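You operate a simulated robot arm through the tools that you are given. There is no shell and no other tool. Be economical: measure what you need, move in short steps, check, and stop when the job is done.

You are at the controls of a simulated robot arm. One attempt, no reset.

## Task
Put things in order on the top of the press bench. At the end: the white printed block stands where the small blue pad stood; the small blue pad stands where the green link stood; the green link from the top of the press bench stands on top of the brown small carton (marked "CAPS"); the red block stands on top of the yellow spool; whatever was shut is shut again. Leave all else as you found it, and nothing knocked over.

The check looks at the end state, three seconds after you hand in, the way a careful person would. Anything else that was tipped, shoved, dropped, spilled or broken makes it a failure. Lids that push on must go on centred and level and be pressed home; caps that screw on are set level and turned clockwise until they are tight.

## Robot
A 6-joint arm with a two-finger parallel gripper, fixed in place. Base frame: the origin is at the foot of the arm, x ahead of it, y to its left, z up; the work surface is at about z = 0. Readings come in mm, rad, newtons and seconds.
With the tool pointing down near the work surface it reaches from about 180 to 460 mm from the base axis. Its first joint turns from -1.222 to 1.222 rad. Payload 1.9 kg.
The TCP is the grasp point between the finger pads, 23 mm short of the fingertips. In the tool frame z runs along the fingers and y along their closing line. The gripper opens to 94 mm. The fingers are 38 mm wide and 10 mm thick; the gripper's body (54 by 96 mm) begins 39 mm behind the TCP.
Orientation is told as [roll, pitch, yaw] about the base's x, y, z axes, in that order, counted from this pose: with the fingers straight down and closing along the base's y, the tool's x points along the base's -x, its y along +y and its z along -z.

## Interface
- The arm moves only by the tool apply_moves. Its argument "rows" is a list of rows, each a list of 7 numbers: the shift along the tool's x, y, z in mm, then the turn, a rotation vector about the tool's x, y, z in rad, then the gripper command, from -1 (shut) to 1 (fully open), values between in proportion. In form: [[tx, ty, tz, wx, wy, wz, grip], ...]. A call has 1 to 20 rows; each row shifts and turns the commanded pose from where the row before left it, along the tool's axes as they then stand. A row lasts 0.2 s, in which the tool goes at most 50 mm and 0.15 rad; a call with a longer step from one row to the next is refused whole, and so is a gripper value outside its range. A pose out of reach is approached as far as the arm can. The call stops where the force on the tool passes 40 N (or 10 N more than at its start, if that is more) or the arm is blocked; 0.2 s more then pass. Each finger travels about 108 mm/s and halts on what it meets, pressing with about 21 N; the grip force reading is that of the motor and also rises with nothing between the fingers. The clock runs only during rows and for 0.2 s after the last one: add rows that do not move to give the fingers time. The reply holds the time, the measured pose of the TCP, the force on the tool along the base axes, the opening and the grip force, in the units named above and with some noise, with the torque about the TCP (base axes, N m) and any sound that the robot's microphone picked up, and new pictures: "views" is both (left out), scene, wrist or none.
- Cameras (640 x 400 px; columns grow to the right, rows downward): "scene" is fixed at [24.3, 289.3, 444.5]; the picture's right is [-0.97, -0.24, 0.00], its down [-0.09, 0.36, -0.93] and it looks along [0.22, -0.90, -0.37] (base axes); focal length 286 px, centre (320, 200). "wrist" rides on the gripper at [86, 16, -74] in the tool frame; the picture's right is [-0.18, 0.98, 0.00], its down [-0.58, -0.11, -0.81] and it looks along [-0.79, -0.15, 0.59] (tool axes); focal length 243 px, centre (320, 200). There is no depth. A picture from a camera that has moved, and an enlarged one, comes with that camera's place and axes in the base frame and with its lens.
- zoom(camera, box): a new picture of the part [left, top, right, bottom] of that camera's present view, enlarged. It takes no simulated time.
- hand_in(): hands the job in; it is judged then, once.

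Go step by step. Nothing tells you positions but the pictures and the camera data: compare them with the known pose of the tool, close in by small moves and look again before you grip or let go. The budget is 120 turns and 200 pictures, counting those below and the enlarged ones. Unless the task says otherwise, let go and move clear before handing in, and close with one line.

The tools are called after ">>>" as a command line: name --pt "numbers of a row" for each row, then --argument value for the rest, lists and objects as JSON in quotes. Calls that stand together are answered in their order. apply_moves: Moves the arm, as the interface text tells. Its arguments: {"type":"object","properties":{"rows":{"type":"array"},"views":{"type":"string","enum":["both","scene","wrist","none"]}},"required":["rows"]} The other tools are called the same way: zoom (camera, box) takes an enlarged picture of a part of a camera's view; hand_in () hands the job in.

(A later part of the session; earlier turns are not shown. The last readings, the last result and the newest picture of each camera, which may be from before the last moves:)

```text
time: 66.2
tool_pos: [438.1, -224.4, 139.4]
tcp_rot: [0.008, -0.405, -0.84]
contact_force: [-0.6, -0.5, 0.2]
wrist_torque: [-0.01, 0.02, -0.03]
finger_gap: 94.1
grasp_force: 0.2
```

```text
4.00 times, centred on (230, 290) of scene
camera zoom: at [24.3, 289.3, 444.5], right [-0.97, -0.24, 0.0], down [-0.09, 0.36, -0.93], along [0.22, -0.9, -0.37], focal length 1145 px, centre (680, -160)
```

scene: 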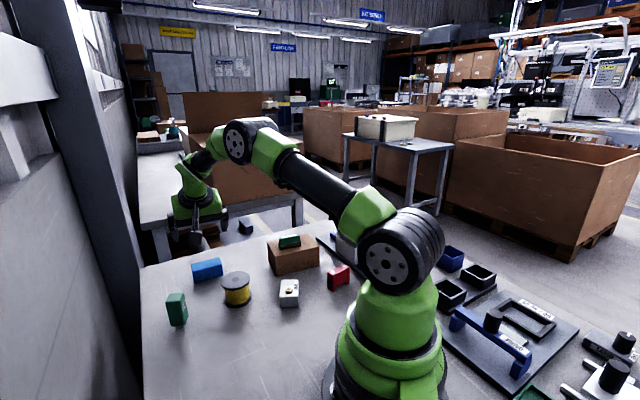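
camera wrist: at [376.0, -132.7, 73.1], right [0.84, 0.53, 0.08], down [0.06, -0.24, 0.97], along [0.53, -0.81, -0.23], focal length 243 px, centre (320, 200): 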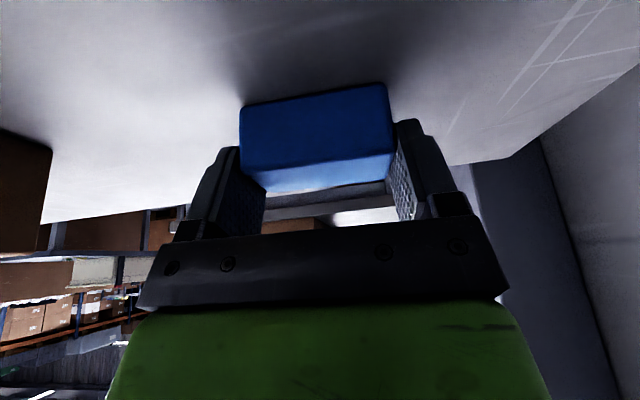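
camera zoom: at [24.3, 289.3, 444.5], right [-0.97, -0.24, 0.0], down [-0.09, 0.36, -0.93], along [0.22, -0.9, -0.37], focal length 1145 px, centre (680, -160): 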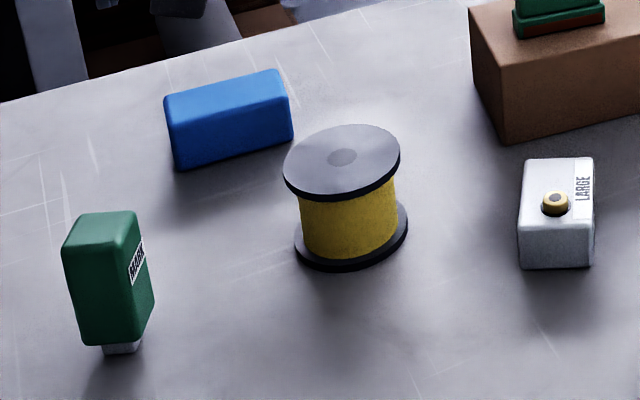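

The pad stands on the link's old spot. Next is the white block, at about (213,-196), roughly 39×56×28 mm. I'll move over it with the tool vertical and aligned.

>>> apply_moves --pt "28.7 -19 -15.7 0 0 0 1" --pt "28.7 -19 -15.7 0 0 0 1" --pt "28.7 -19 -15.7 0 0 0 1" --pt "0 0 0 0 0.135 0 1" --pt "0 0 0 0 0.135 0 1" --pt "0 0 0 0 0.135 0 1" --pt "0 0 0 0 0 0.15 1" --pt "0 0 0 0 0 0.15 1" --pt "0 0 0 0 0 0.15 1" --pt "8.7 -38 6.7 0 0 0 1" --pt "8.7 -38 6.7 0 0 0 1" --pt "8.7 -38 6.7 0 0 0 1" --pt "0 0 0 0 0 0 1" --views "both"

>>> zoom --camera "wrist" --box '[200, 0, 440, 150]'

```text
time: 69.0
tool_pos: [212.7, -199.7, 126.5]
tcp_rot: [0.005, 0.001, -1.288]
contact_force: [0.4, -0.7, -0.4]
wrist_torque: [0.0, 0.05, -0.01]
finger_gap: 94.1
grasp_force: 0.0
camera wrist: at [202.8, -110.6, 201.8], right [1.0, 0.1, 0.0], down [0.05, -0.59, 0.8], along [0.08, -0.8, -0.59], focal length 243 px, centre (320, 200)
```

scene: 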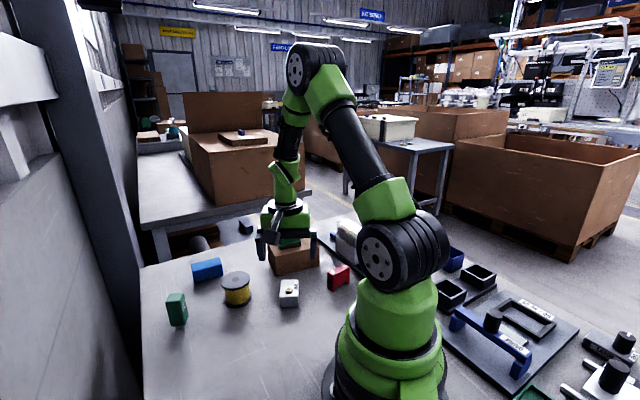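
wrist: 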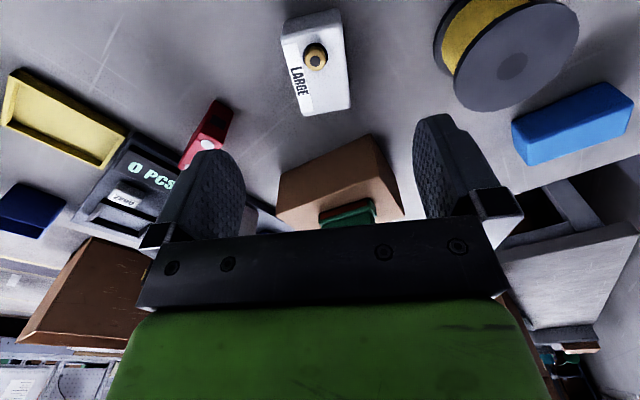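

```text
2.67 times, centred on (320, 75) of wrist
camera zoom: at [202.8, -110.6, 201.8], right [1.0, 0.1, 0.0], down [0.05, -0.59, 0.8], along [0.08, -0.8, -0.59], focal length 647 px, centre (320, 533)
```

zoom: 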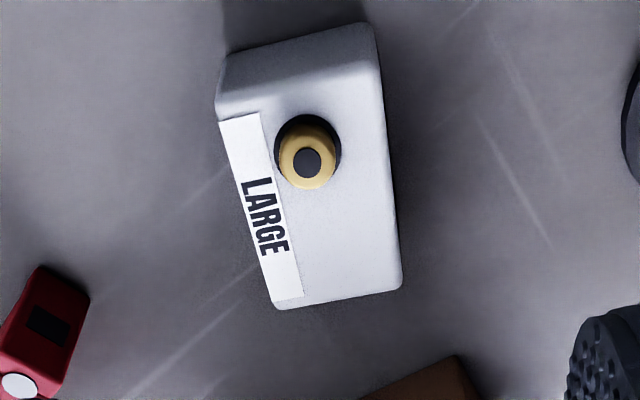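

The block is centred at (212.5,-197.4), 28 mm high, and the tool's yaw matches. I'll descend with the fingers part-closed and grip across the 39 mm width.

>>> apply_moves --pt "1.1 0 30 0 0 0 0.5" --pt "1.1 0 30 0 0 0 0.5" --pt "0 0 25 0 0 0 0.5" --pt "0 0 14 0 0 0 0.5" --pt "0 0 0 0 0 0 0.5" --views "wrist"

```text
time: 70.2
tool_pos: [212.3, -196.5, 28.7]
tcp_rot: [0.005, 0.002, -1.288]
contact_force: [-0.4, 0.5, 0.2]
wrist_torque: [-0.03, -0.01, 0.0]
finger_gap: 70.7
grasp_force: 0.1
camera wrist: at [203.4, -107.4, 102.6], right [1.0, 0.1, 0.0], down [0.05, -0.59, 0.8], along [0.08, -0.8, -0.59], focal length 243 px, centre (320, 200)
```

wrist: 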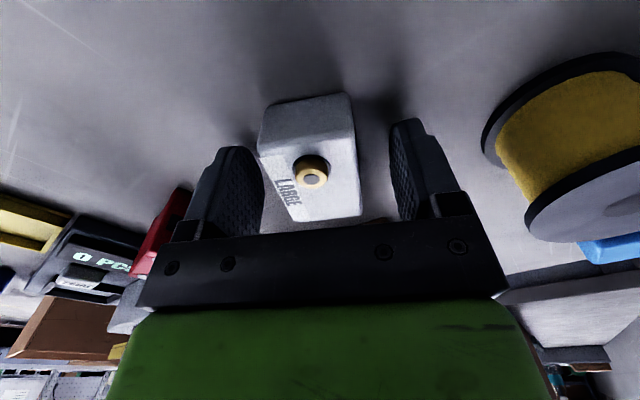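

>>> apply_moves --pt "0 0 1.5 0 0 0 0.2" --pt "0 0 0 0 0 0 0" --pt "0 0 0 0 0 0 -0.3" --pt "0 0 0 0 0 0 -1" --pt "0 0 0 0 0 0 -1" --views "none"

>>> apply_moves --pt "0 0 -10 0 0 0 -1" --pt "0 0 -10 0 0 0 -1" --pt "0 0 0 0 0 0 -1" --views "both"

```text
time: 71.3
tool_pos: [212.8, -195.1, 26.2]
tcp_rot: [0.006, 0.002, -1.288]
contact_force: [0.3, 0.8, -0.4]
wrist_torque: [0.02, -0.02, -0.01]
finger_gap: 39.5
grasp_force: 21.0
```

```text
time: 72.2
tool_pos: [211.2, -195.0, 47.6]
tcp_rot: [0.005, 0.004, -1.288]
contact_force: [-0.3, 0.7, -0.7]
wrist_torque: [-0.01, -0.01, -0.01]
finger_gap: 39.4
grasp_force: 20.6
camera wrist: at [202.9, -107.4, 121.5], right [1.0, 0.1, 0.0], down [0.05, -0.59, 0.8], along [0.08, -0.8, -0.59], focal length 243 px, centre (320, 200)
```

scene: 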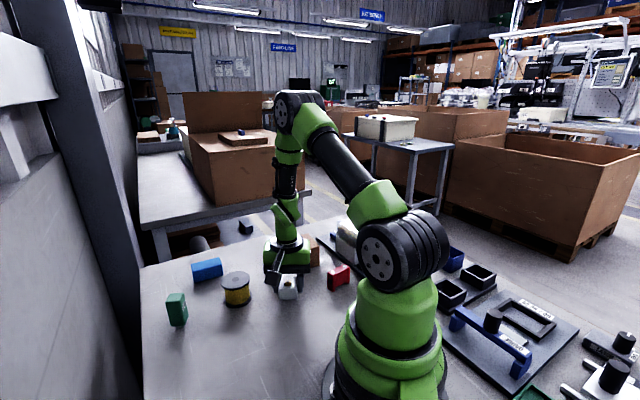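
wrist: 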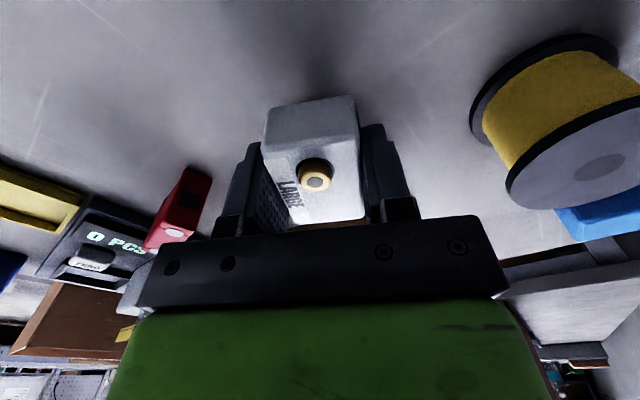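

Gripped at 39.4 mm. Carrying it to the pad's old spot at (283,-41).

>>> apply_moves --pt "0 0 -32 0 0 0 -1" --pt "0 0 -32 0 0 0 -1" --pt "32.5 28.2 0 0 0 0 -1" --pt "32.5 28.2 0 0 0 0 -1" --pt "32.5 28.2 0 0 0 0 -1" --pt "32.5 28.2 0 0 0 0 -1" --pt "0 0 30 0 0 0 -1" --pt "0 0 30 0 0 0 -1" --pt "0 0 15 0 0 0 -1" --pt "0 0 0 0 0 0 -1" --views "both"

```text
time: 74.3
tool_pos: [284.5, -40.7, 36.9]
tcp_rot: [0.004, 0.001, -1.291]
contact_force: [-1.0, 0.4, -0.6]
wrist_torque: [0.01, 0.01, 0.01]
finger_gap: 39.7
grasp_force: 21.2
camera wrist: at [275.0, 48.5, 111.0], right [1.0, 0.1, 0.01], down [0.05, -0.59, 0.8], along [0.08, -0.8, -0.59], focal length 243 px, centre (320, 200)
```

scene: 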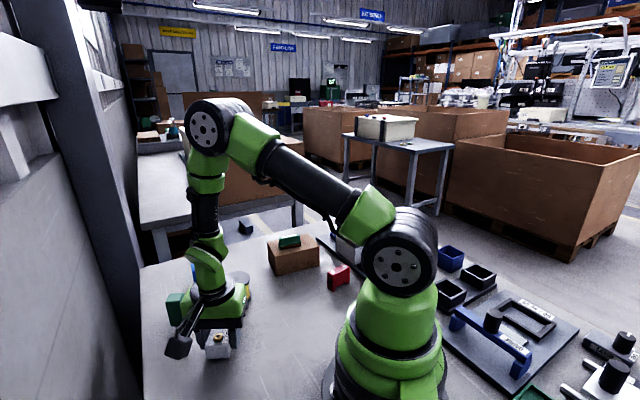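
wrist: 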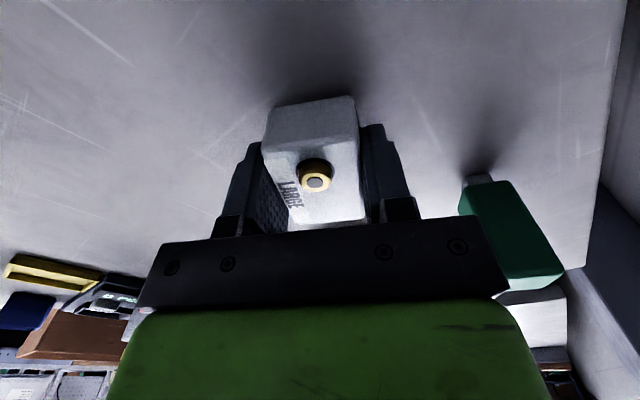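

>>> apply_moves --pt "1.5 -0.5 4 0 0 0 -1" --pt "0 0 4 0 0 0 -1" --pt "0 0 1 0 0 0 -1" --pt "0 0 0 0 0 0 -1" --views "none"

>>> apply_moves --pt "0 0 1 0 0 0 -1" --pt "0 0 0 0 0 0 -1" --views "none"

>>> apply_moves --pt "0 0 1 0 0 0 -1" --pt "0 0 0 0 0 0 -1" --views "none"

```text
time: 75.3
tool_pos: [284.1, -38.3, 27.3]
tcp_rot: [0.006, 0.005, -1.288]
contact_force: [0.0, 1.1, -0.9]
wrist_torque: [-0.04, -0.03, 0.02]
finger_gap: 39.6
grasp_force: 21.1
```

```text
time: 76.0
tool_pos: [283.5, -38.0, 27.0]
tcp_rot: [0.005, 0.002, -1.288]
contact_force: [0.3, 0.2, -1.5]
wrist_torque: [0.02, -0.02, 0.04]
finger_gap: 39.5
grasp_force: 20.8
```

```text
time: 76.5
tool_pos: [282.9, -37.0, 26.7]
tcp_rot: [0.004, 0.001, -1.29]
contact_force: [-3.7, -0.8, 17.9]
wrist_torque: [-0.01, 0.17, -0.03]
finger_gap: 39.6
grasp_force: 21.1
```

Touched down. Open and retreat upward.

>>> apply_moves --pt "0 0 -0.7 0 0 0 -1" --pt "0 0 0 0 0 0 0" --pt "0 0 0 0 0 0 0.3" --pt "0 0 0 0 0 0 0.5" --pt "0 0 0 0 0 0 0.5" --pt "0 0 -15 0 0 0 0.5" --pt "0 0 -40 0 0 0 0.7" --pt "0 0 -40 0 0 0 1" --pt "0 0 0 0 0 0 1" --views "both"

>>> zoom --camera "scene" --box '[160, 250, 360, 380]'

>>> zoom --camera "scene" --box '[300, 240, 380, 300]'

```text
time: 78.5
tool_pos: [282.8, -38.3, 121.9]
tcp_rot: [0.003, 0.002, -1.288]
contact_force: [0.1, 0.5, 0.3]
wrist_torque: [0.0, -0.03, 0.03]
finger_gap: 94.0
grasp_force: 0.1
camera wrist: at [274.5, 49.7, 196.6], right [1.0, 0.1, 0.0], down [0.05, -0.59, 0.8], along [0.08, -0.8, -0.59], focal length 243 px, centre (320, 200)
```

scene: 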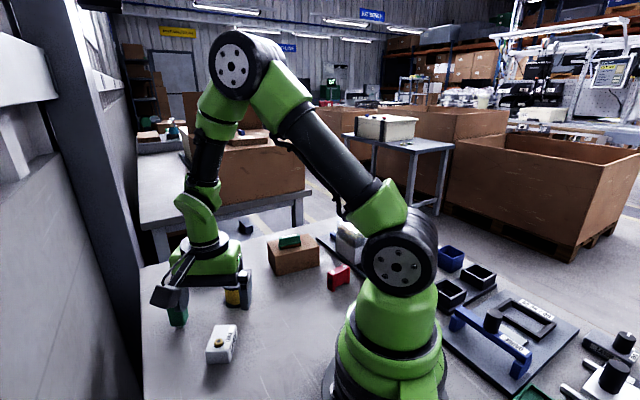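
wrist: 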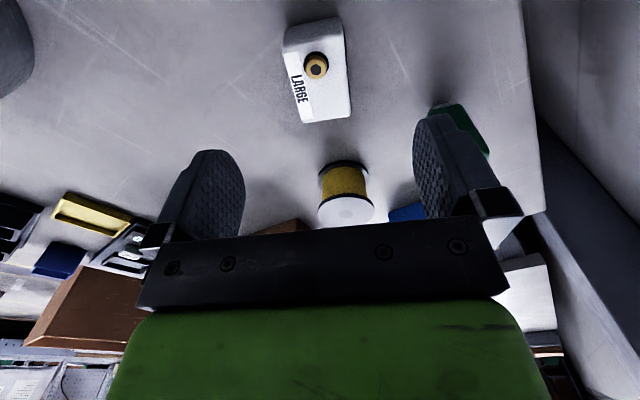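

```text
3.08 times, centred on (260, 315) of scene
camera zoom: at [24.3, 289.3, 444.5], right [-0.97, -0.24, 0.0], down [-0.09, 0.36, -0.93], along [0.22, -0.9, -0.37], focal length 881 px, centre (505, -154)
```

zoom: 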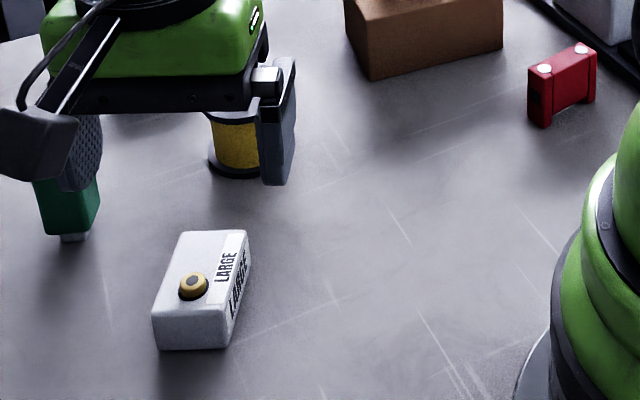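

```text
6.67 times, centred on (340, 270) of scene
camera zoom: at [24.3, 289.3, 444.5], right [-0.97, -0.24, 0.0], down [-0.09, 0.36, -0.93], along [0.22, -0.9, -0.37], focal length 1908 px, centre (187, -267)
```

zoom: 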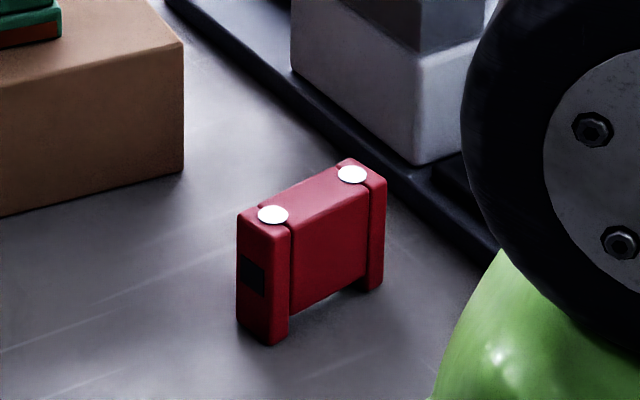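

The white block is in place. Next is the red block, near (113,-264), about 49×17×39 mm. I'll move above it, turned so the camera faces open space.

>>> apply_moves --pt "-28.2 -37.7 -1 0 0 0 1" --pt "-28.2 -37.7 -1 0 0 0 1" --pt "-28.2 -37.7 -1 0 0 0 1" --pt "-28.2 -37.7 -1 0 0 0 1" --pt "0 0 0 0 0 0.15 1" --pt "0 0 0 0 0 0.15 1" --pt "0 0 0 0 0 0.15 1" --pt "0 0 0 0 0 0.15 1" --pt "0 0 0 0 0 0.15 1" --pt "0 0 0 0 0 0.15 1" --pt "0 0 0 0 0 0.06 1" --pt "0 0 0 0 0 0 1" --views "both"

>>> zoom --camera "wrist" --box '[200, 0, 440, 200]'

```text
time: 81.2
tool_pos: [168.9, -189.1, 124.6]
tcp_rot: [0.0, 0.004, -2.249]
contact_force: [0.3, 0.6, -0.1]
wrist_torque: [-0.01, 0.02, 0.0]
finger_gap: 94.0
grasp_force: 0.1
camera wrist: at [235.9, -131.1, 199.1], right [0.65, -0.76, 0.0], down [-0.45, -0.39, 0.8], along [-0.61, -0.52, -0.6], focal length 243 px, centre (320, 200)
```

scene: 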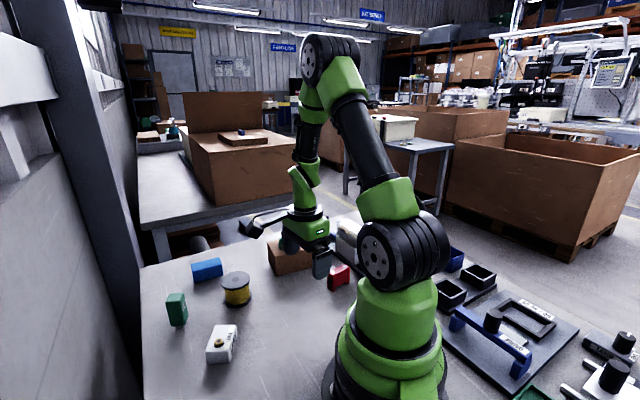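
wrist: 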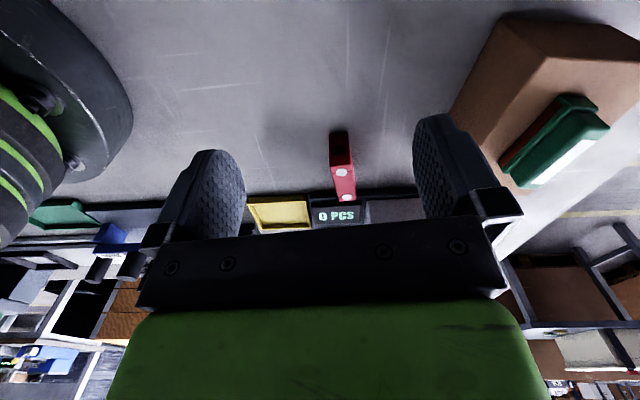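

```text
2.00 times, centred on (320, 100) of wrist
camera zoom: at [235.9, -131.1, 199.1], right [0.65, -0.76, 0.0], down [-0.45, -0.39, 0.8], along [-0.61, -0.52, -0.6], focal length 485 px, centre (320, 400)
```

zoom: 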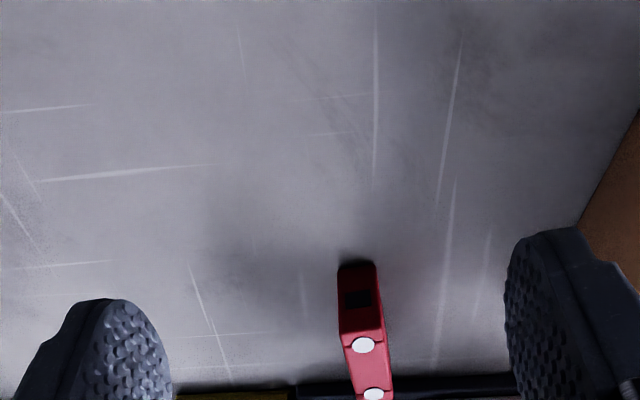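

The red block centres near (114,-264.5), about 47 mm high. I'll move over it at height.

>>> apply_moves --pt "-31 1.5 0 0 0 0 1" --pt "-31 1.5 0 0 0 0 1" --pt "-31 1.6 0 0 0 0 0.4" --pt "0 0 0 0 0 0 0.4" --pt "0 0 0 0 0 0 0.4" --views "both"

>>> zoom --camera "wrist" --box '[200, 20, 440, 220]'

```text
time: 82.3
tool_pos: [115.3, -264.4, 123.1]
tcp_rot: [0.001, 0.005, -2.248]
contact_force: [0.0, -0.9, -0.4]
wrist_torque: [0.0, 0.0, 0.0]
finger_gap: 65.9
grasp_force: 0.1
camera wrist: at [180.6, -207.0, 198.3], right [0.65, -0.76, 0.0], down [-0.45, -0.39, 0.8], along [-0.61, -0.52, -0.6], focal length 243 px, centre (320, 200)
```

scene: 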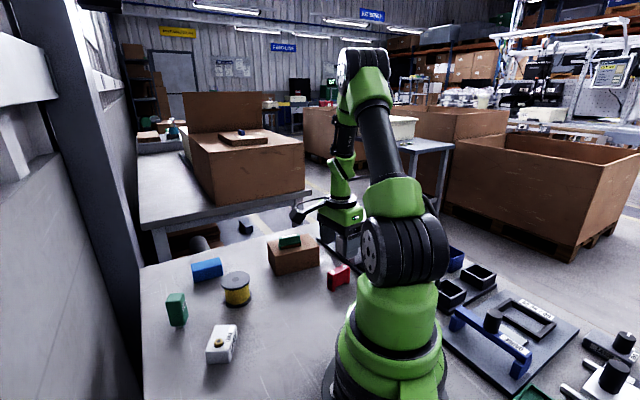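
wrist: 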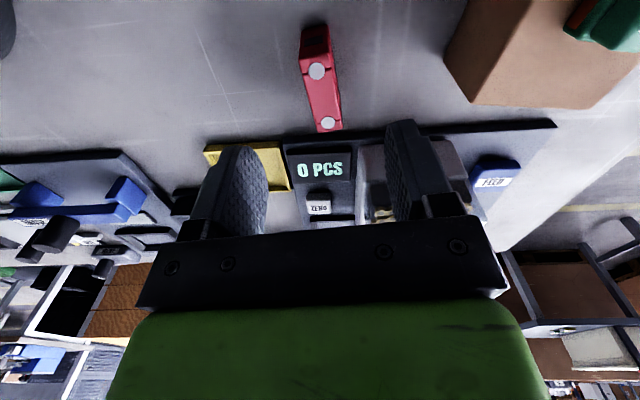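

```text
2.00 times, centred on (320, 120) of wrist
camera zoom: at [180.6, -207.0, 198.3], right [0.65, -0.76, 0.0], down [-0.45, -0.39, 0.8], along [-0.61, -0.52, -0.6], focal length 485 px, centre (320, 360)
```

zoom: 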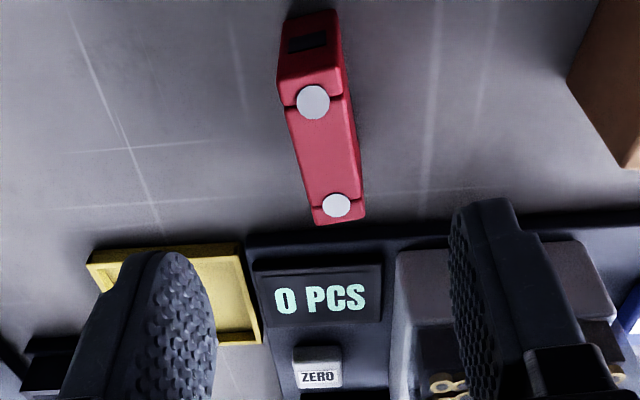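

Alignment is good (centre (113.7,-266)). Descending with the fingers part-open.

>>> apply_moves --pt "-2.3 0 31 0 0 0 0.4" --pt "0 0 31 0 0 0 0.3" --pt "0 0 20 0 0 0 0.2" --pt "0 0 11 0 0 0 0.1" --pt "0 0 0 0 0 0 0.1" --views "both"

```text
time: 83.5
tool_pos: [113.7, -265.4, 31.1]
tcp_rot: [0.0, 0.003, -2.247]
contact_force: [0.2, -0.3, 0.2]
wrist_torque: [0.0, 0.02, -0.03]
finger_gap: 51.7
grasp_force: 0.0
camera wrist: at [180.3, -207.7, 105.2], right [0.65, -0.76, 0.0], down [-0.45, -0.39, 0.8], along [-0.61, -0.52, -0.6], focal length 243 px, centre (320, 200)
```

scene: 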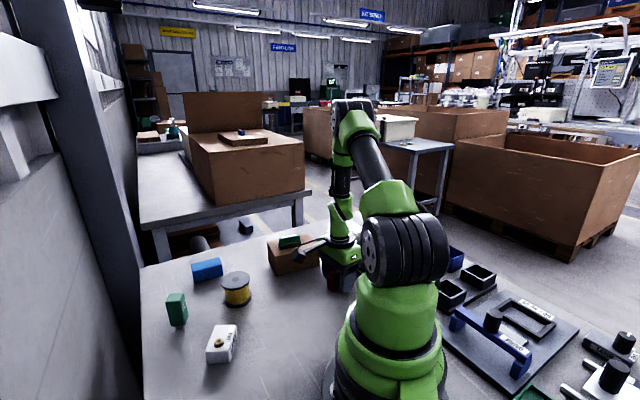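
wrist: 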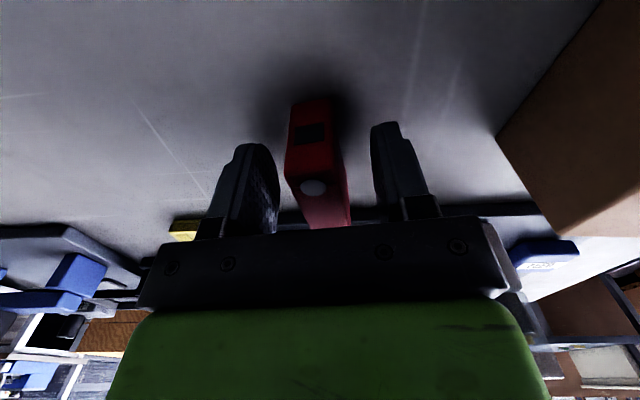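

Between the fingers. Closing and lifting a little.

>>> apply_moves --pt "0 0 0 0 0 0 -0.2" --pt "0 0 0 0 0 0 -0.5" --pt "0 0 0 0 0 0 -0.8" --pt "0 0 0 0 0 0 -1" --pt "0 0 0 0 0 0 -1" --views "none"

>>> apply_moves --pt "0 0 -10 0 0 0 -1" --pt "0 0 -30 0 0 0 -1" --pt "0 0 -30 0 0 0 -1" --pt "0 0 -30 0 0 0 -1" --pt "0 0 0 0 0 0 -1" --views "both"

>>> zoom --camera "scene" --box '[190, 250, 290, 325]'

```text
time: 84.8
tool_pos: [115.0, -264.8, 30.0]
tcp_rot: [0.001, 0.005, -2.246]
contact_force: [-0.2, -0.4, 0.6]
wrist_torque: [0.03, 0.01, 0.02]
finger_gap: 19.4
grasp_force: 20.9
```

```text
time: 86.0
tool_pos: [114.6, -265.9, 131.7]
tcp_rot: [-0.002, 0.004, -2.247]
contact_force: [-0.4, -0.2, 0.0]
wrist_torque: [-0.02, 0.02, 0.02]
finger_gap: 19.3
grasp_force: 21.0
camera wrist: at [179.8, -207.3, 206.4], right [0.65, -0.76, 0.0], down [-0.45, -0.39, 0.8], along [-0.61, -0.52, -0.6], focal length 243 px, centre (320, 200)
```

scene: 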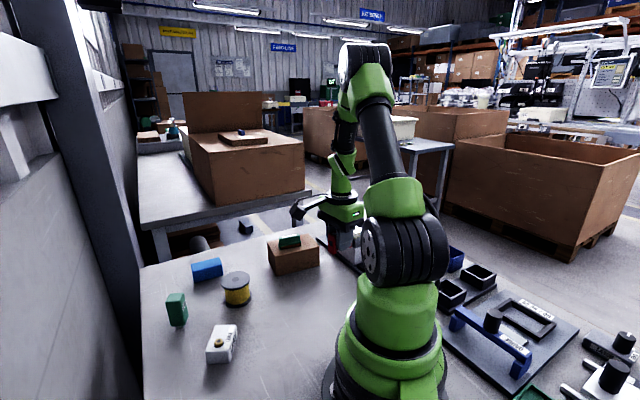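
wrist: 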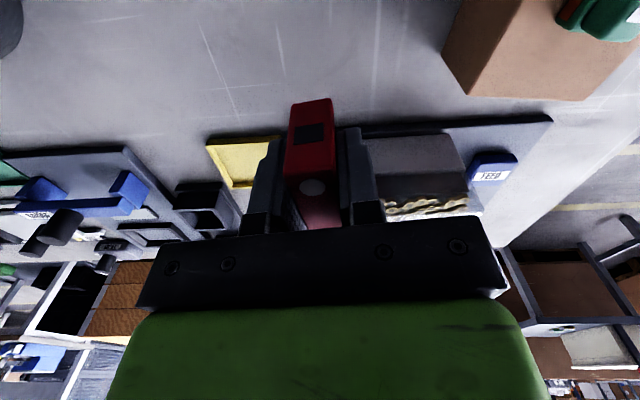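

```text
5.33 times, centred on (240, 288) of scene
camera zoom: at [24.3, 289.3, 444.5], right [-0.97, -0.24, 0.0], down [-0.09, 0.36, -0.93], along [0.22, -0.9, -0.37], focal length 1526 px, centre (747, -267)
```

zoom: 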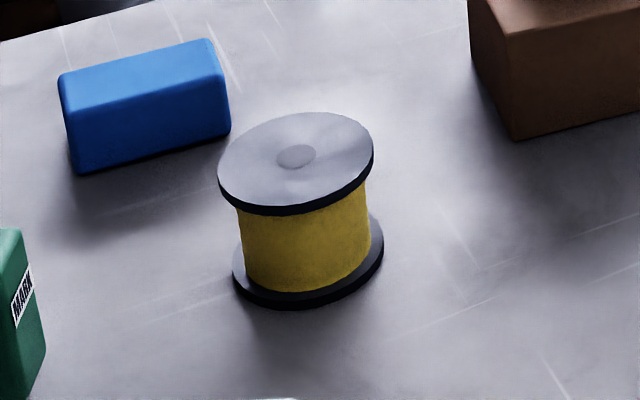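

Red is held (19 mm). The spool's top centres near (325,-167) at 52 mm height, so I'll carry the red block above it.

>>> apply_moves --pt "42.1 20.3 -2 0 0 0 -1" --pt "42.1 20.3 -2 0 0 0 -1" --pt "42.1 20.3 0 0 0 0 -1" --pt "42.1 20.3 0 0 0 0 -1" --pt "42.1 20.3 0 0 0 0 -1" --pt "0 0 20 0 0 0 -1" --pt "0 0 18 0 0 0 -1" --pt "0 0 0 0 0 0 -1" --views "both"

>>> zoom --camera "scene" --box '[190, 230, 290, 330]'

```text
time: 87.8
tool_pos: [325.4, -165.5, 97.6]
tcp_rot: [0.0, 0.007, -2.248]
contact_force: [-0.2, -0.4, -1.0]
wrist_torque: [-0.01, -0.04, 0.01]
finger_gap: 19.3
grasp_force: 21.2
camera wrist: at [391.5, -107.1, 172.5], right [0.65, -0.76, 0.0], down [-0.45, -0.39, 0.8], along [-0.61, -0.52, -0.6], focal length 243 px, centre (320, 200)
```

scene: 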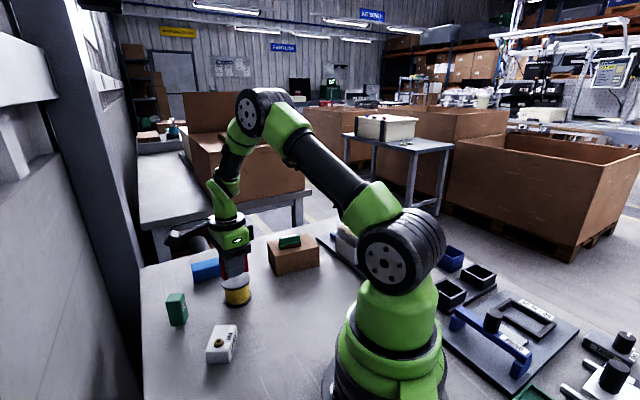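
wrist: 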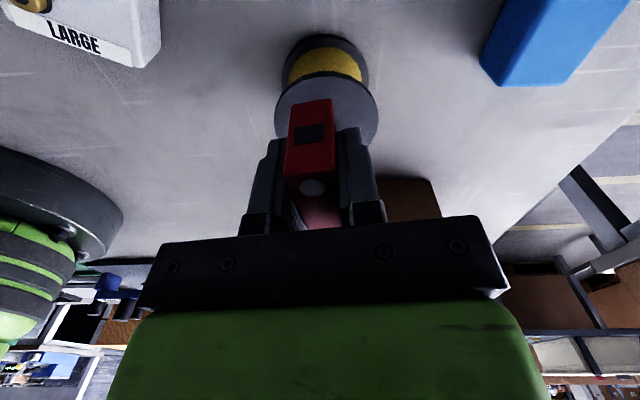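

```text
4.00 times, centred on (240, 280) of scene
camera zoom: at [24.3, 289.3, 444.5], right [-0.97, -0.24, 0.0], down [-0.09, 0.36, -0.93], along [0.22, -0.9, -0.37], focal length 1145 px, centre (640, -120)
```

zoom: 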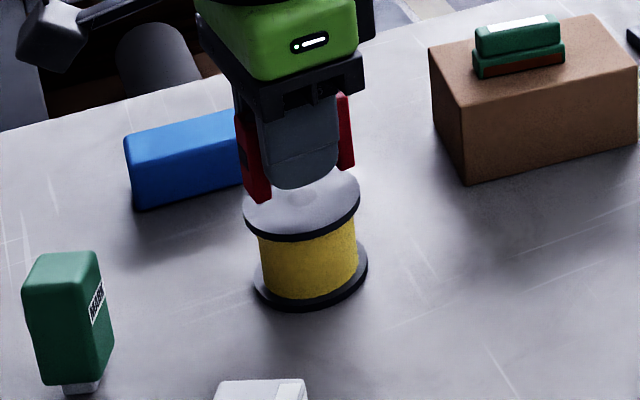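

>>> zoom --camera "wrist" --box '[240, 20, 400, 170]'

```text
2.67 times, centred on (320, 95) of wrist
camera zoom: at [391.5, -107.1, 172.5], right [0.65, -0.76, 0.0], down [-0.45, -0.39, 0.8], along [-0.61, -0.52, -0.6], focal length 647 px, centre (320, 480)
```

zoom: 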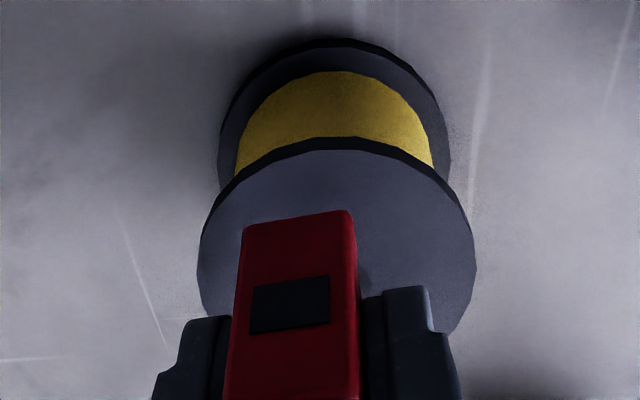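

The red block needs to go about 4 mm toward the spool's centre. I'll apply that and lower gently.

>>> apply_moves --pt "-2 3.5 0 0 0 0 -1" --pt "0 0 5 0 0 0 -1" --pt "0 0 5 0 0 0 -1" --pt "0 0 2 0 0 0 -1" --pt "0 0 0 0 0 0 -1" --views "wrist"

>>> apply_moves --pt "0 0 1 0 0 0 -1" --pt "0 0 0 0 0 0 -1" --views "none"

>>> apply_moves --pt "0 0 1 0 0 0 -1" --pt "0 0 0 0 0 0 -1" --views "none"

```text
time: 89.0
tool_pos: [326.5, -168.9, 86.2]
tcp_rot: [0.001, 0.004, -2.248]
contact_force: [0.0, 0.0, 0.0]
wrist_torque: [0.0, -0.01, 0.01]
finger_gap: 19.3
grasp_force: 21.4
camera wrist: at [392.4, -111.0, 160.8], right [0.65, -0.76, 0.0], down [-0.45, -0.39, 0.8], along [-0.61, -0.52, -0.6], focal length 243 px, centre (320, 200)
```

wrist: 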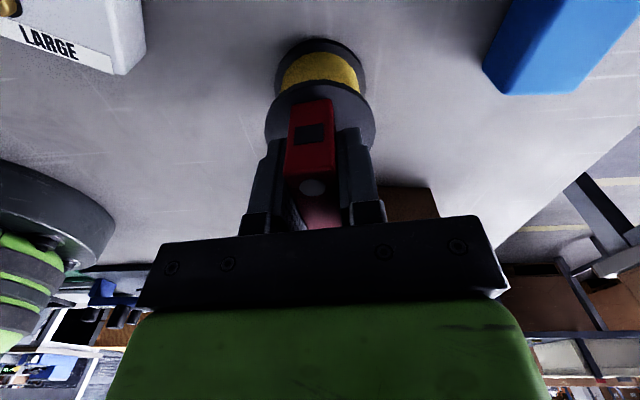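

```text
time: 89.5
tool_pos: [326.2, -169.1, 85.8]
tcp_rot: [-0.002, 0.007, -2.249]
contact_force: [0.2, -0.6, -0.7]
wrist_torque: [0.01, 0.0, -0.01]
finger_gap: 19.1
grasp_force: 20.8
```

```text
time: 90.2
tool_pos: [325.7, -168.7, 85.2]
tcp_rot: [-0.001, 0.006, -2.247]
contact_force: [0.6, 0.6, 0.0]
wrist_torque: [0.02, -0.02, 0.0]
finger_gap: 19.6
grasp_force: 21.0
```

>>> zoom --camera "wrist" --box '[240, 30, 400, 180]'

>>> zoom --camera "scene" --box '[200, 240, 280, 315]'

```text
2.67 times, centred on (320, 105) of wrist
camera zoom: at [392.5, -111.1, 159.0], right [0.65, -0.76, 0.0], down [-0.45, -0.39, 0.8], along [-0.61, -0.52, -0.6], focal length 647 px, centre (320, 453)
```

zoom: 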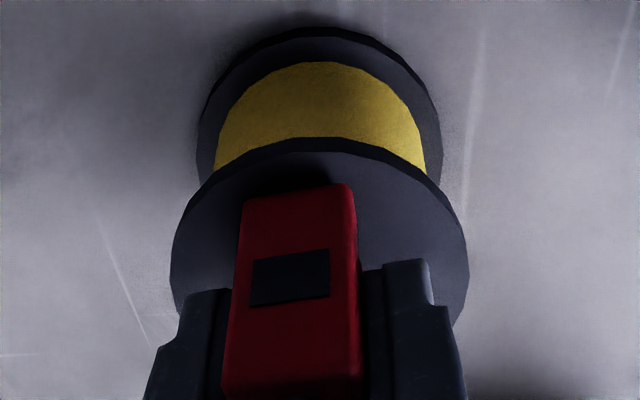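

```text
5.33 times, centred on (240, 278) of scene
camera zoom: at [24.3, 289.3, 444.5], right [-0.97, -0.24, 0.0], down [-0.09, 0.36, -0.93], along [0.22, -0.9, -0.37], focal length 1526 px, centre (747, -213)
```

zoom: 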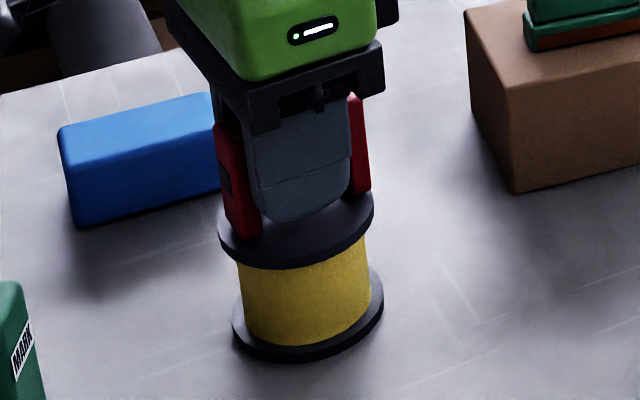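

Centring looks right. Continue lowering until contact.

>>> apply_moves --pt "0 0 1 0 0 0 -1" --pt "0 0 1 0 0 0 -1" --pt "0 0 0 0 0 0 -1" --views "none"

>>> apply_moves --pt "0 0 1 0 0 0 -1" --pt "0 0 0 0 0 0 -1" --views "none"

>>> apply_moves --pt "0 0 0.7 0 0 0 -1" --pt "0 0 0 0 0 0 -1" --views "none"

```text
time: 91.0
tool_pos: [325.6, -169.4, 83.1]
tcp_rot: [0.003, 0.006, -2.248]
contact_force: [-2.7, 0.3, 8.8]
wrist_torque: [0.0, 0.12, -0.04]
finger_gap: 19.4
grasp_force: 20.7
```

```text
time: 91.5
tool_pos: [326.9, -169.0, 82.8]
tcp_rot: [0.001, 0.006, -2.249]
contact_force: [-1.6, 0.9, 16.0]
wrist_torque: [0.07, 0.07, -0.01]
finger_gap: 19.5
grasp_force: 21.1
```

```text
time: 92.2
tool_pos: [326.9, -169.5, 81.1]
tcp_rot: [0.002, 0.006, -2.248]
contact_force: [0.6, 1.1, 15.2]
wrist_torque: [0.09, 0.08, -0.01]
finger_gap: 19.4
grasp_force: 21.1
```

Resting on the spool. I'll ease off, open and lift away straight up.

>>> apply_moves --pt "0 0 -0.9 0 0 0 -1" --pt "0 0 0 0 0 0 -0.4" --pt "0 0 0 0 0 0 -0.2" --pt "0 0 0 0 0 0 0" --pt "0 0 0 0 0 0 0" --pt "0 0 -10 0 0 0 0" --pt "0 0 -30 0 0 0 0" --pt "0 0 -35 0 0 0 0.3" --pt "0 0 -20 0 0 0 0.5" --pt "0 0 0 0 0 0 1" --views "both"

>>> zoom --camera "scene" --box '[150, 220, 350, 370]'

```text
time: 94.3
tool_pos: [325.1, -169.4, 176.3]
tcp_rot: [0.0, 0.005, -2.248]
contact_force: [-0.1, -0.3, -0.2]
wrist_torque: [0.01, -0.01, -0.04]
finger_gap: 94.2
grasp_force: 0.1
camera wrist: at [392.5, -111.9, 250.9], right [0.65, -0.76, 0.0], down [-0.45, -0.39, 0.8], along [-0.61, -0.52, -0.6], focal length 243 px, centre (320, 200)
```

scene: 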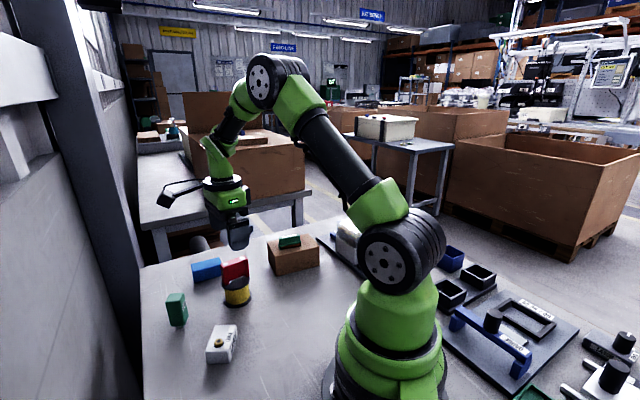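
wrist: 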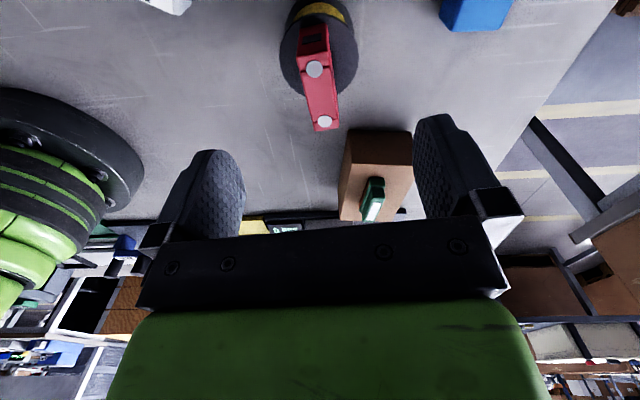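

```text
2.67 times, centred on (250, 295) of scene
camera zoom: at [24.3, 289.3, 444.5], right [-0.97, -0.24, 0.0], down [-0.09, 0.36, -0.93], along [0.22, -0.9, -0.37], focal length 763 px, centre (507, -53)
```

zoom: 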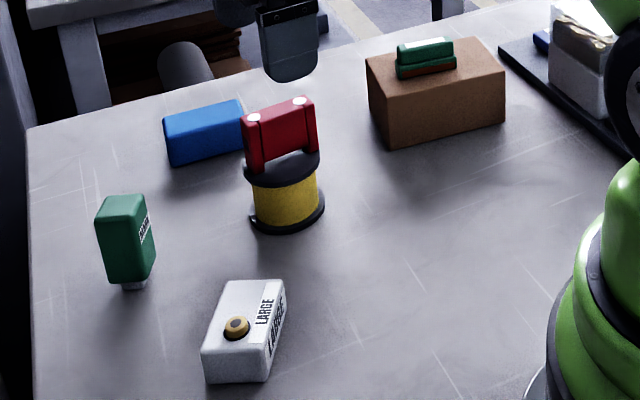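

The red block stands on the spool and all else is upright. The carton slid about 7 mm along its length when I set the link down. I'll go above it and measure, to slide it back by a light grip.

>>> apply_moves --pt "0 0 0 0 0 0.124 1" --pt "0 0 0 0 0 0.124 1" --pt "-38.8 19.5 2 0 0 0 1" --pt "-38.8 19.5 2 0 0 0 1" --pt "-38.8 19.5 2 0 0 0 1" --pt "-38.8 19.5 2 0 0 0 1" --pt "0 0 0 0 0 0 1" --views "both"

>>> zoom --camera "wrist" --box '[200, 0, 440, 200]'

```text
time: 96.0
tool_pos: [247.8, -327.1, 167.1]
tcp_rot: [-0.001, 0.006, -2.496]
contact_force: [-0.3, -0.6, -1.2]
wrist_torque: [-0.01, 0.01, -0.01]
finger_gap: 93.8
grasp_force: 0.2
camera wrist: at [326.3, -286.4, 242.6], right [0.44, -0.9, 0.0], down [-0.53, -0.27, 0.8], along [-0.72, -0.36, -0.6], focal length 243 px, centre (320, 200)
```

scene: 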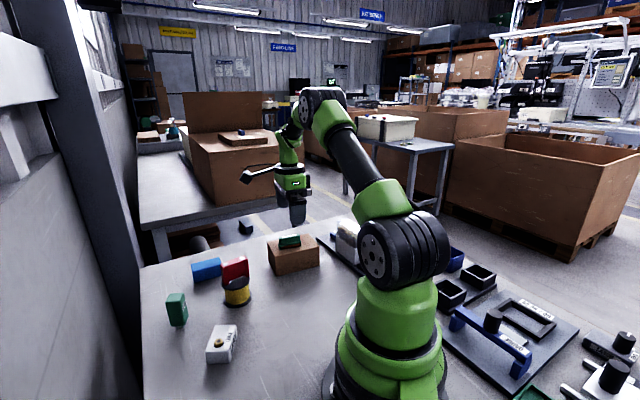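
wrist: 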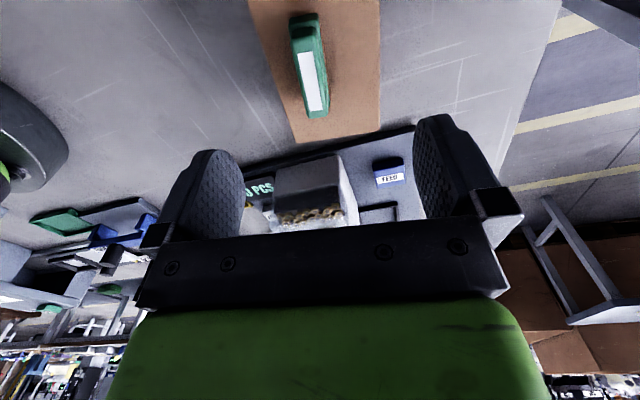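

```text
2.00 times, centred on (320, 100) of wrist
camera zoom: at [326.3, -286.4, 242.6], right [0.44, -0.9, 0.0], down [-0.53, -0.27, 0.8], along [-0.72, -0.36, -0.6], focal length 485 px, centre (320, 400)
```

zoom: 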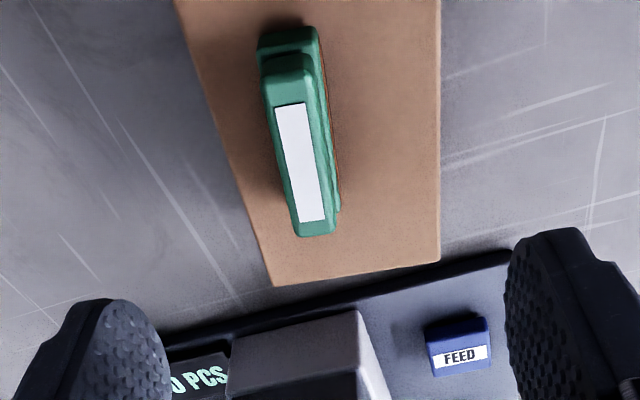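

The carton is 77 mm wide and its axis is at about 38°. I'll centre over it and descend in two stages.

>>> apply_moves --pt "0 3 20 0 0 -0.02 1" --pt "0 0 25 0 0 0 1" --pt "0 0 20 0 0 0 1" --pt "0 0 0 0 0 0 1" --views "both"

>>> zoom --camera "wrist" --box '[160, 0, 480, 240]'

>>> zoom --camera "scene" --box '[240, 180, 350, 290]'

```text
time: 97.0
tool_pos: [250.4, -328.8, 102.1]
tcp_rot: [0.0, 0.007, -2.478]
contact_force: [-0.8, 0.0, -0.2]
wrist_torque: [0.0, 0.0, -0.02]
finger_gap: 93.8
grasp_force: 0.0
camera wrist: at [328.0, -286.6, 177.1], right [0.46, -0.89, 0.0], down [-0.53, -0.28, 0.8], along [-0.71, -0.37, -0.6], focal length 243 px, centre (320, 200)
```

scene: 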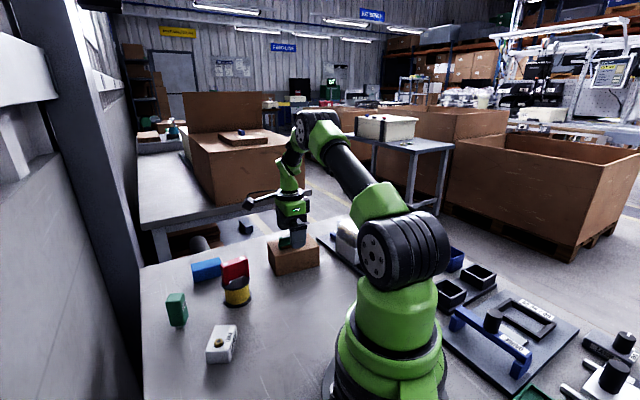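
wrist: 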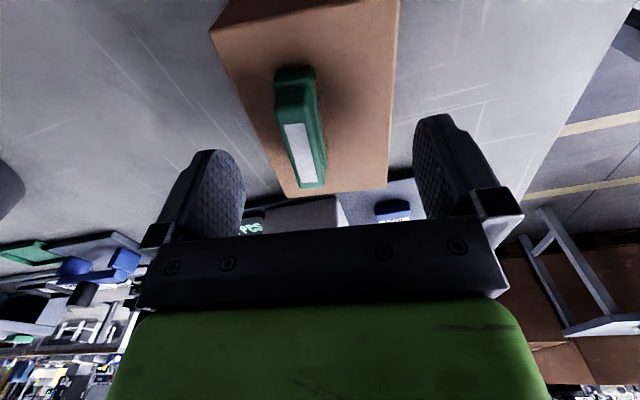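

```text
1.67 times, centred on (320, 120) of wrist
camera zoom: at [328.0, -286.6, 177.1], right [0.46, -0.89, 0.0], down [-0.53, -0.28, 0.8], along [-0.71, -0.37, -0.6], focal length 404 px, centre (320, 333)
```

zoom: 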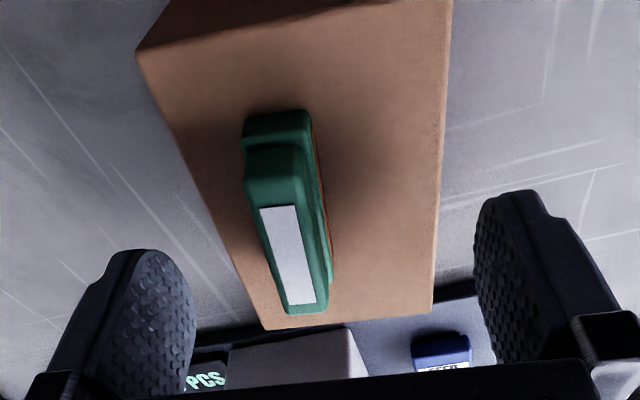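

```text
3.64 times, centred on (295, 235) of scene
camera zoom: at [24.3, 289.3, 444.5], right [-0.97, -0.24, 0.0], down [-0.09, 0.36, -0.93], along [0.22, -0.9, -0.37], focal length 1041 px, centre (411, 73)
```

zoom: 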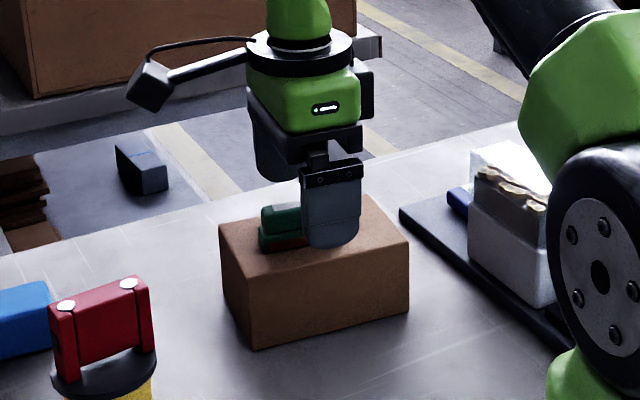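

Centred within 1 mm. Descending to straddle the carton's upper part.

>>> apply_moves --pt "0 0 15 0 0 0 1" --pt "0 0 15 0 0 0 1" --pt "0 0 10 0 0 0 1" --pt "0 0 0 0 0 0 1" --views "both"

>>> zoom --camera "scene" --box '[240, 190, 340, 290]'

```text
time: 98.0
tool_pos: [251.7, -326.9, 62.0]
tcp_rot: [-0.001, 0.006, -2.477]
contact_force: [0.1, -0.1, -0.4]
wrist_torque: [0.01, 0.01, 0.02]
finger_gap: 94.1
grasp_force: 0.1
camera wrist: at [328.7, -285.7, 136.9], right [0.46, -0.89, 0.0], down [-0.53, -0.28, 0.8], along [-0.71, -0.37, -0.6], focal length 243 px, centre (320, 200)
```

scene: 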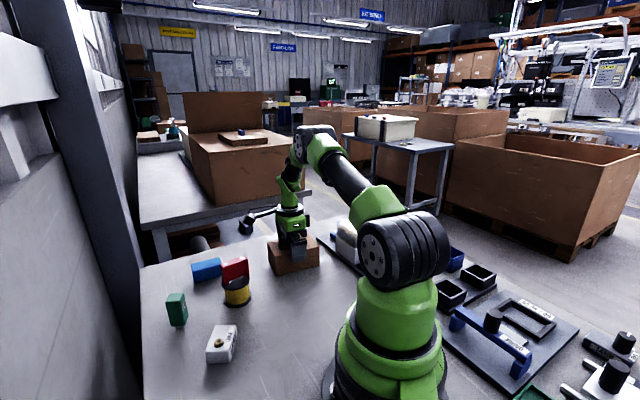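
wrist: 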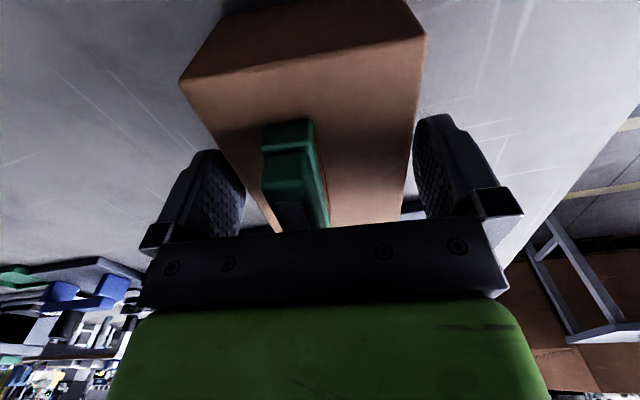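

```text
4.00 times, centred on (290, 240) of scene
camera zoom: at [24.3, 289.3, 444.5], right [-0.97, -0.24, 0.0], down [-0.09, 0.36, -0.93], along [0.22, -0.9, -0.37], focal length 1145 px, centre (440, 40)
```

zoom: 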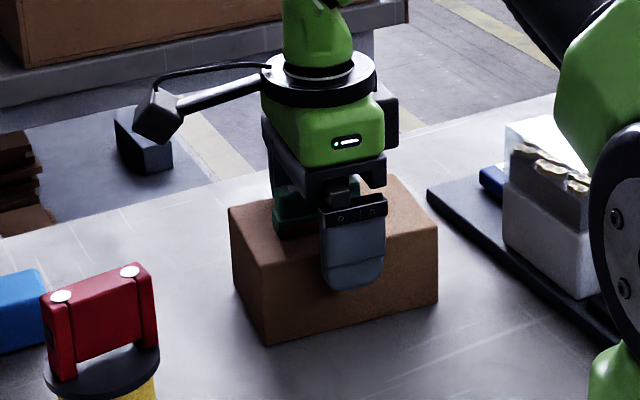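

Straddling cleanly. I'll close lightly and slide the carton back about 7.5 mm along its length and 2 mm across.

>>> apply_moves --pt "0 0 0 0 0 0 0.75" --pt "0 0 0 0 0 0 0.6" --pt "0 0 0 0 0 0 0.5" --pt "0 0 0 0 0 0 0.5" --views "none"

>>> apply_moves --pt "1.5 -0.4 0 0 0 0 0.5" --pt "1.5 -0.4 0 0 0 0 0.5" --pt "1.5 -0.4 0 0 0 0 0.5" --pt "1.5 -0.4 0 0 0 0 0.5" --pt "1.5 -0.4 0 0 0 0 0.5" --pt "0 0 0 0 0 0 0.5" --views "scene"

>>> zoom --camera "scene" --box '[140, 220, 380, 370]'

```text
time: 99.0
tool_pos: [251.0, -327.6, 61.8]
tcp_rot: [0.001, 0.006, -2.477]
contact_force: [-0.6, -0.2, 0.7]
wrist_torque: [-0.03, -0.06, 0.0]
finger_gap: 79.7
grasp_force: 21.0
```

```text
time: 100.3
tool_pos: [256.6, -320.8, 63.3]
tcp_rot: [-0.001, 0.006, -2.475]
contact_force: [-0.2, -1.4, 0.2]
wrist_torque: [-0.11, 0.09, 0.01]
finger_gap: 80.0
grasp_force: 20.8
```

scene: 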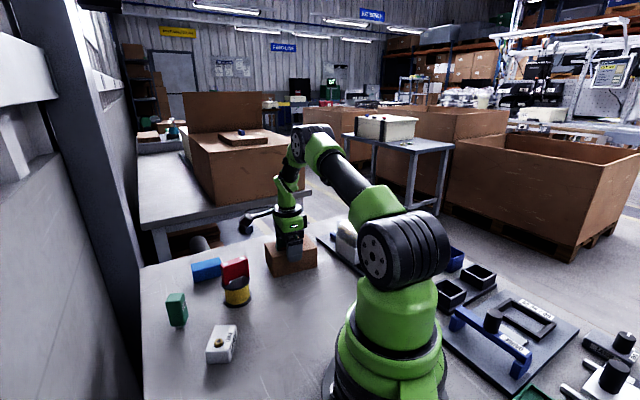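

```text
2.67 times, centred on (260, 295) of scene
camera zoom: at [24.3, 289.3, 444.5], right [-0.97, -0.24, 0.0], down [-0.09, 0.36, -0.93], along [0.22, -0.9, -0.37], focal length 763 px, centre (480, -53)
```

zoom: 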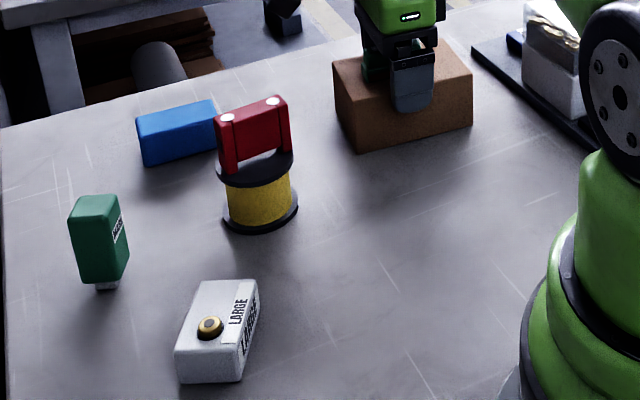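

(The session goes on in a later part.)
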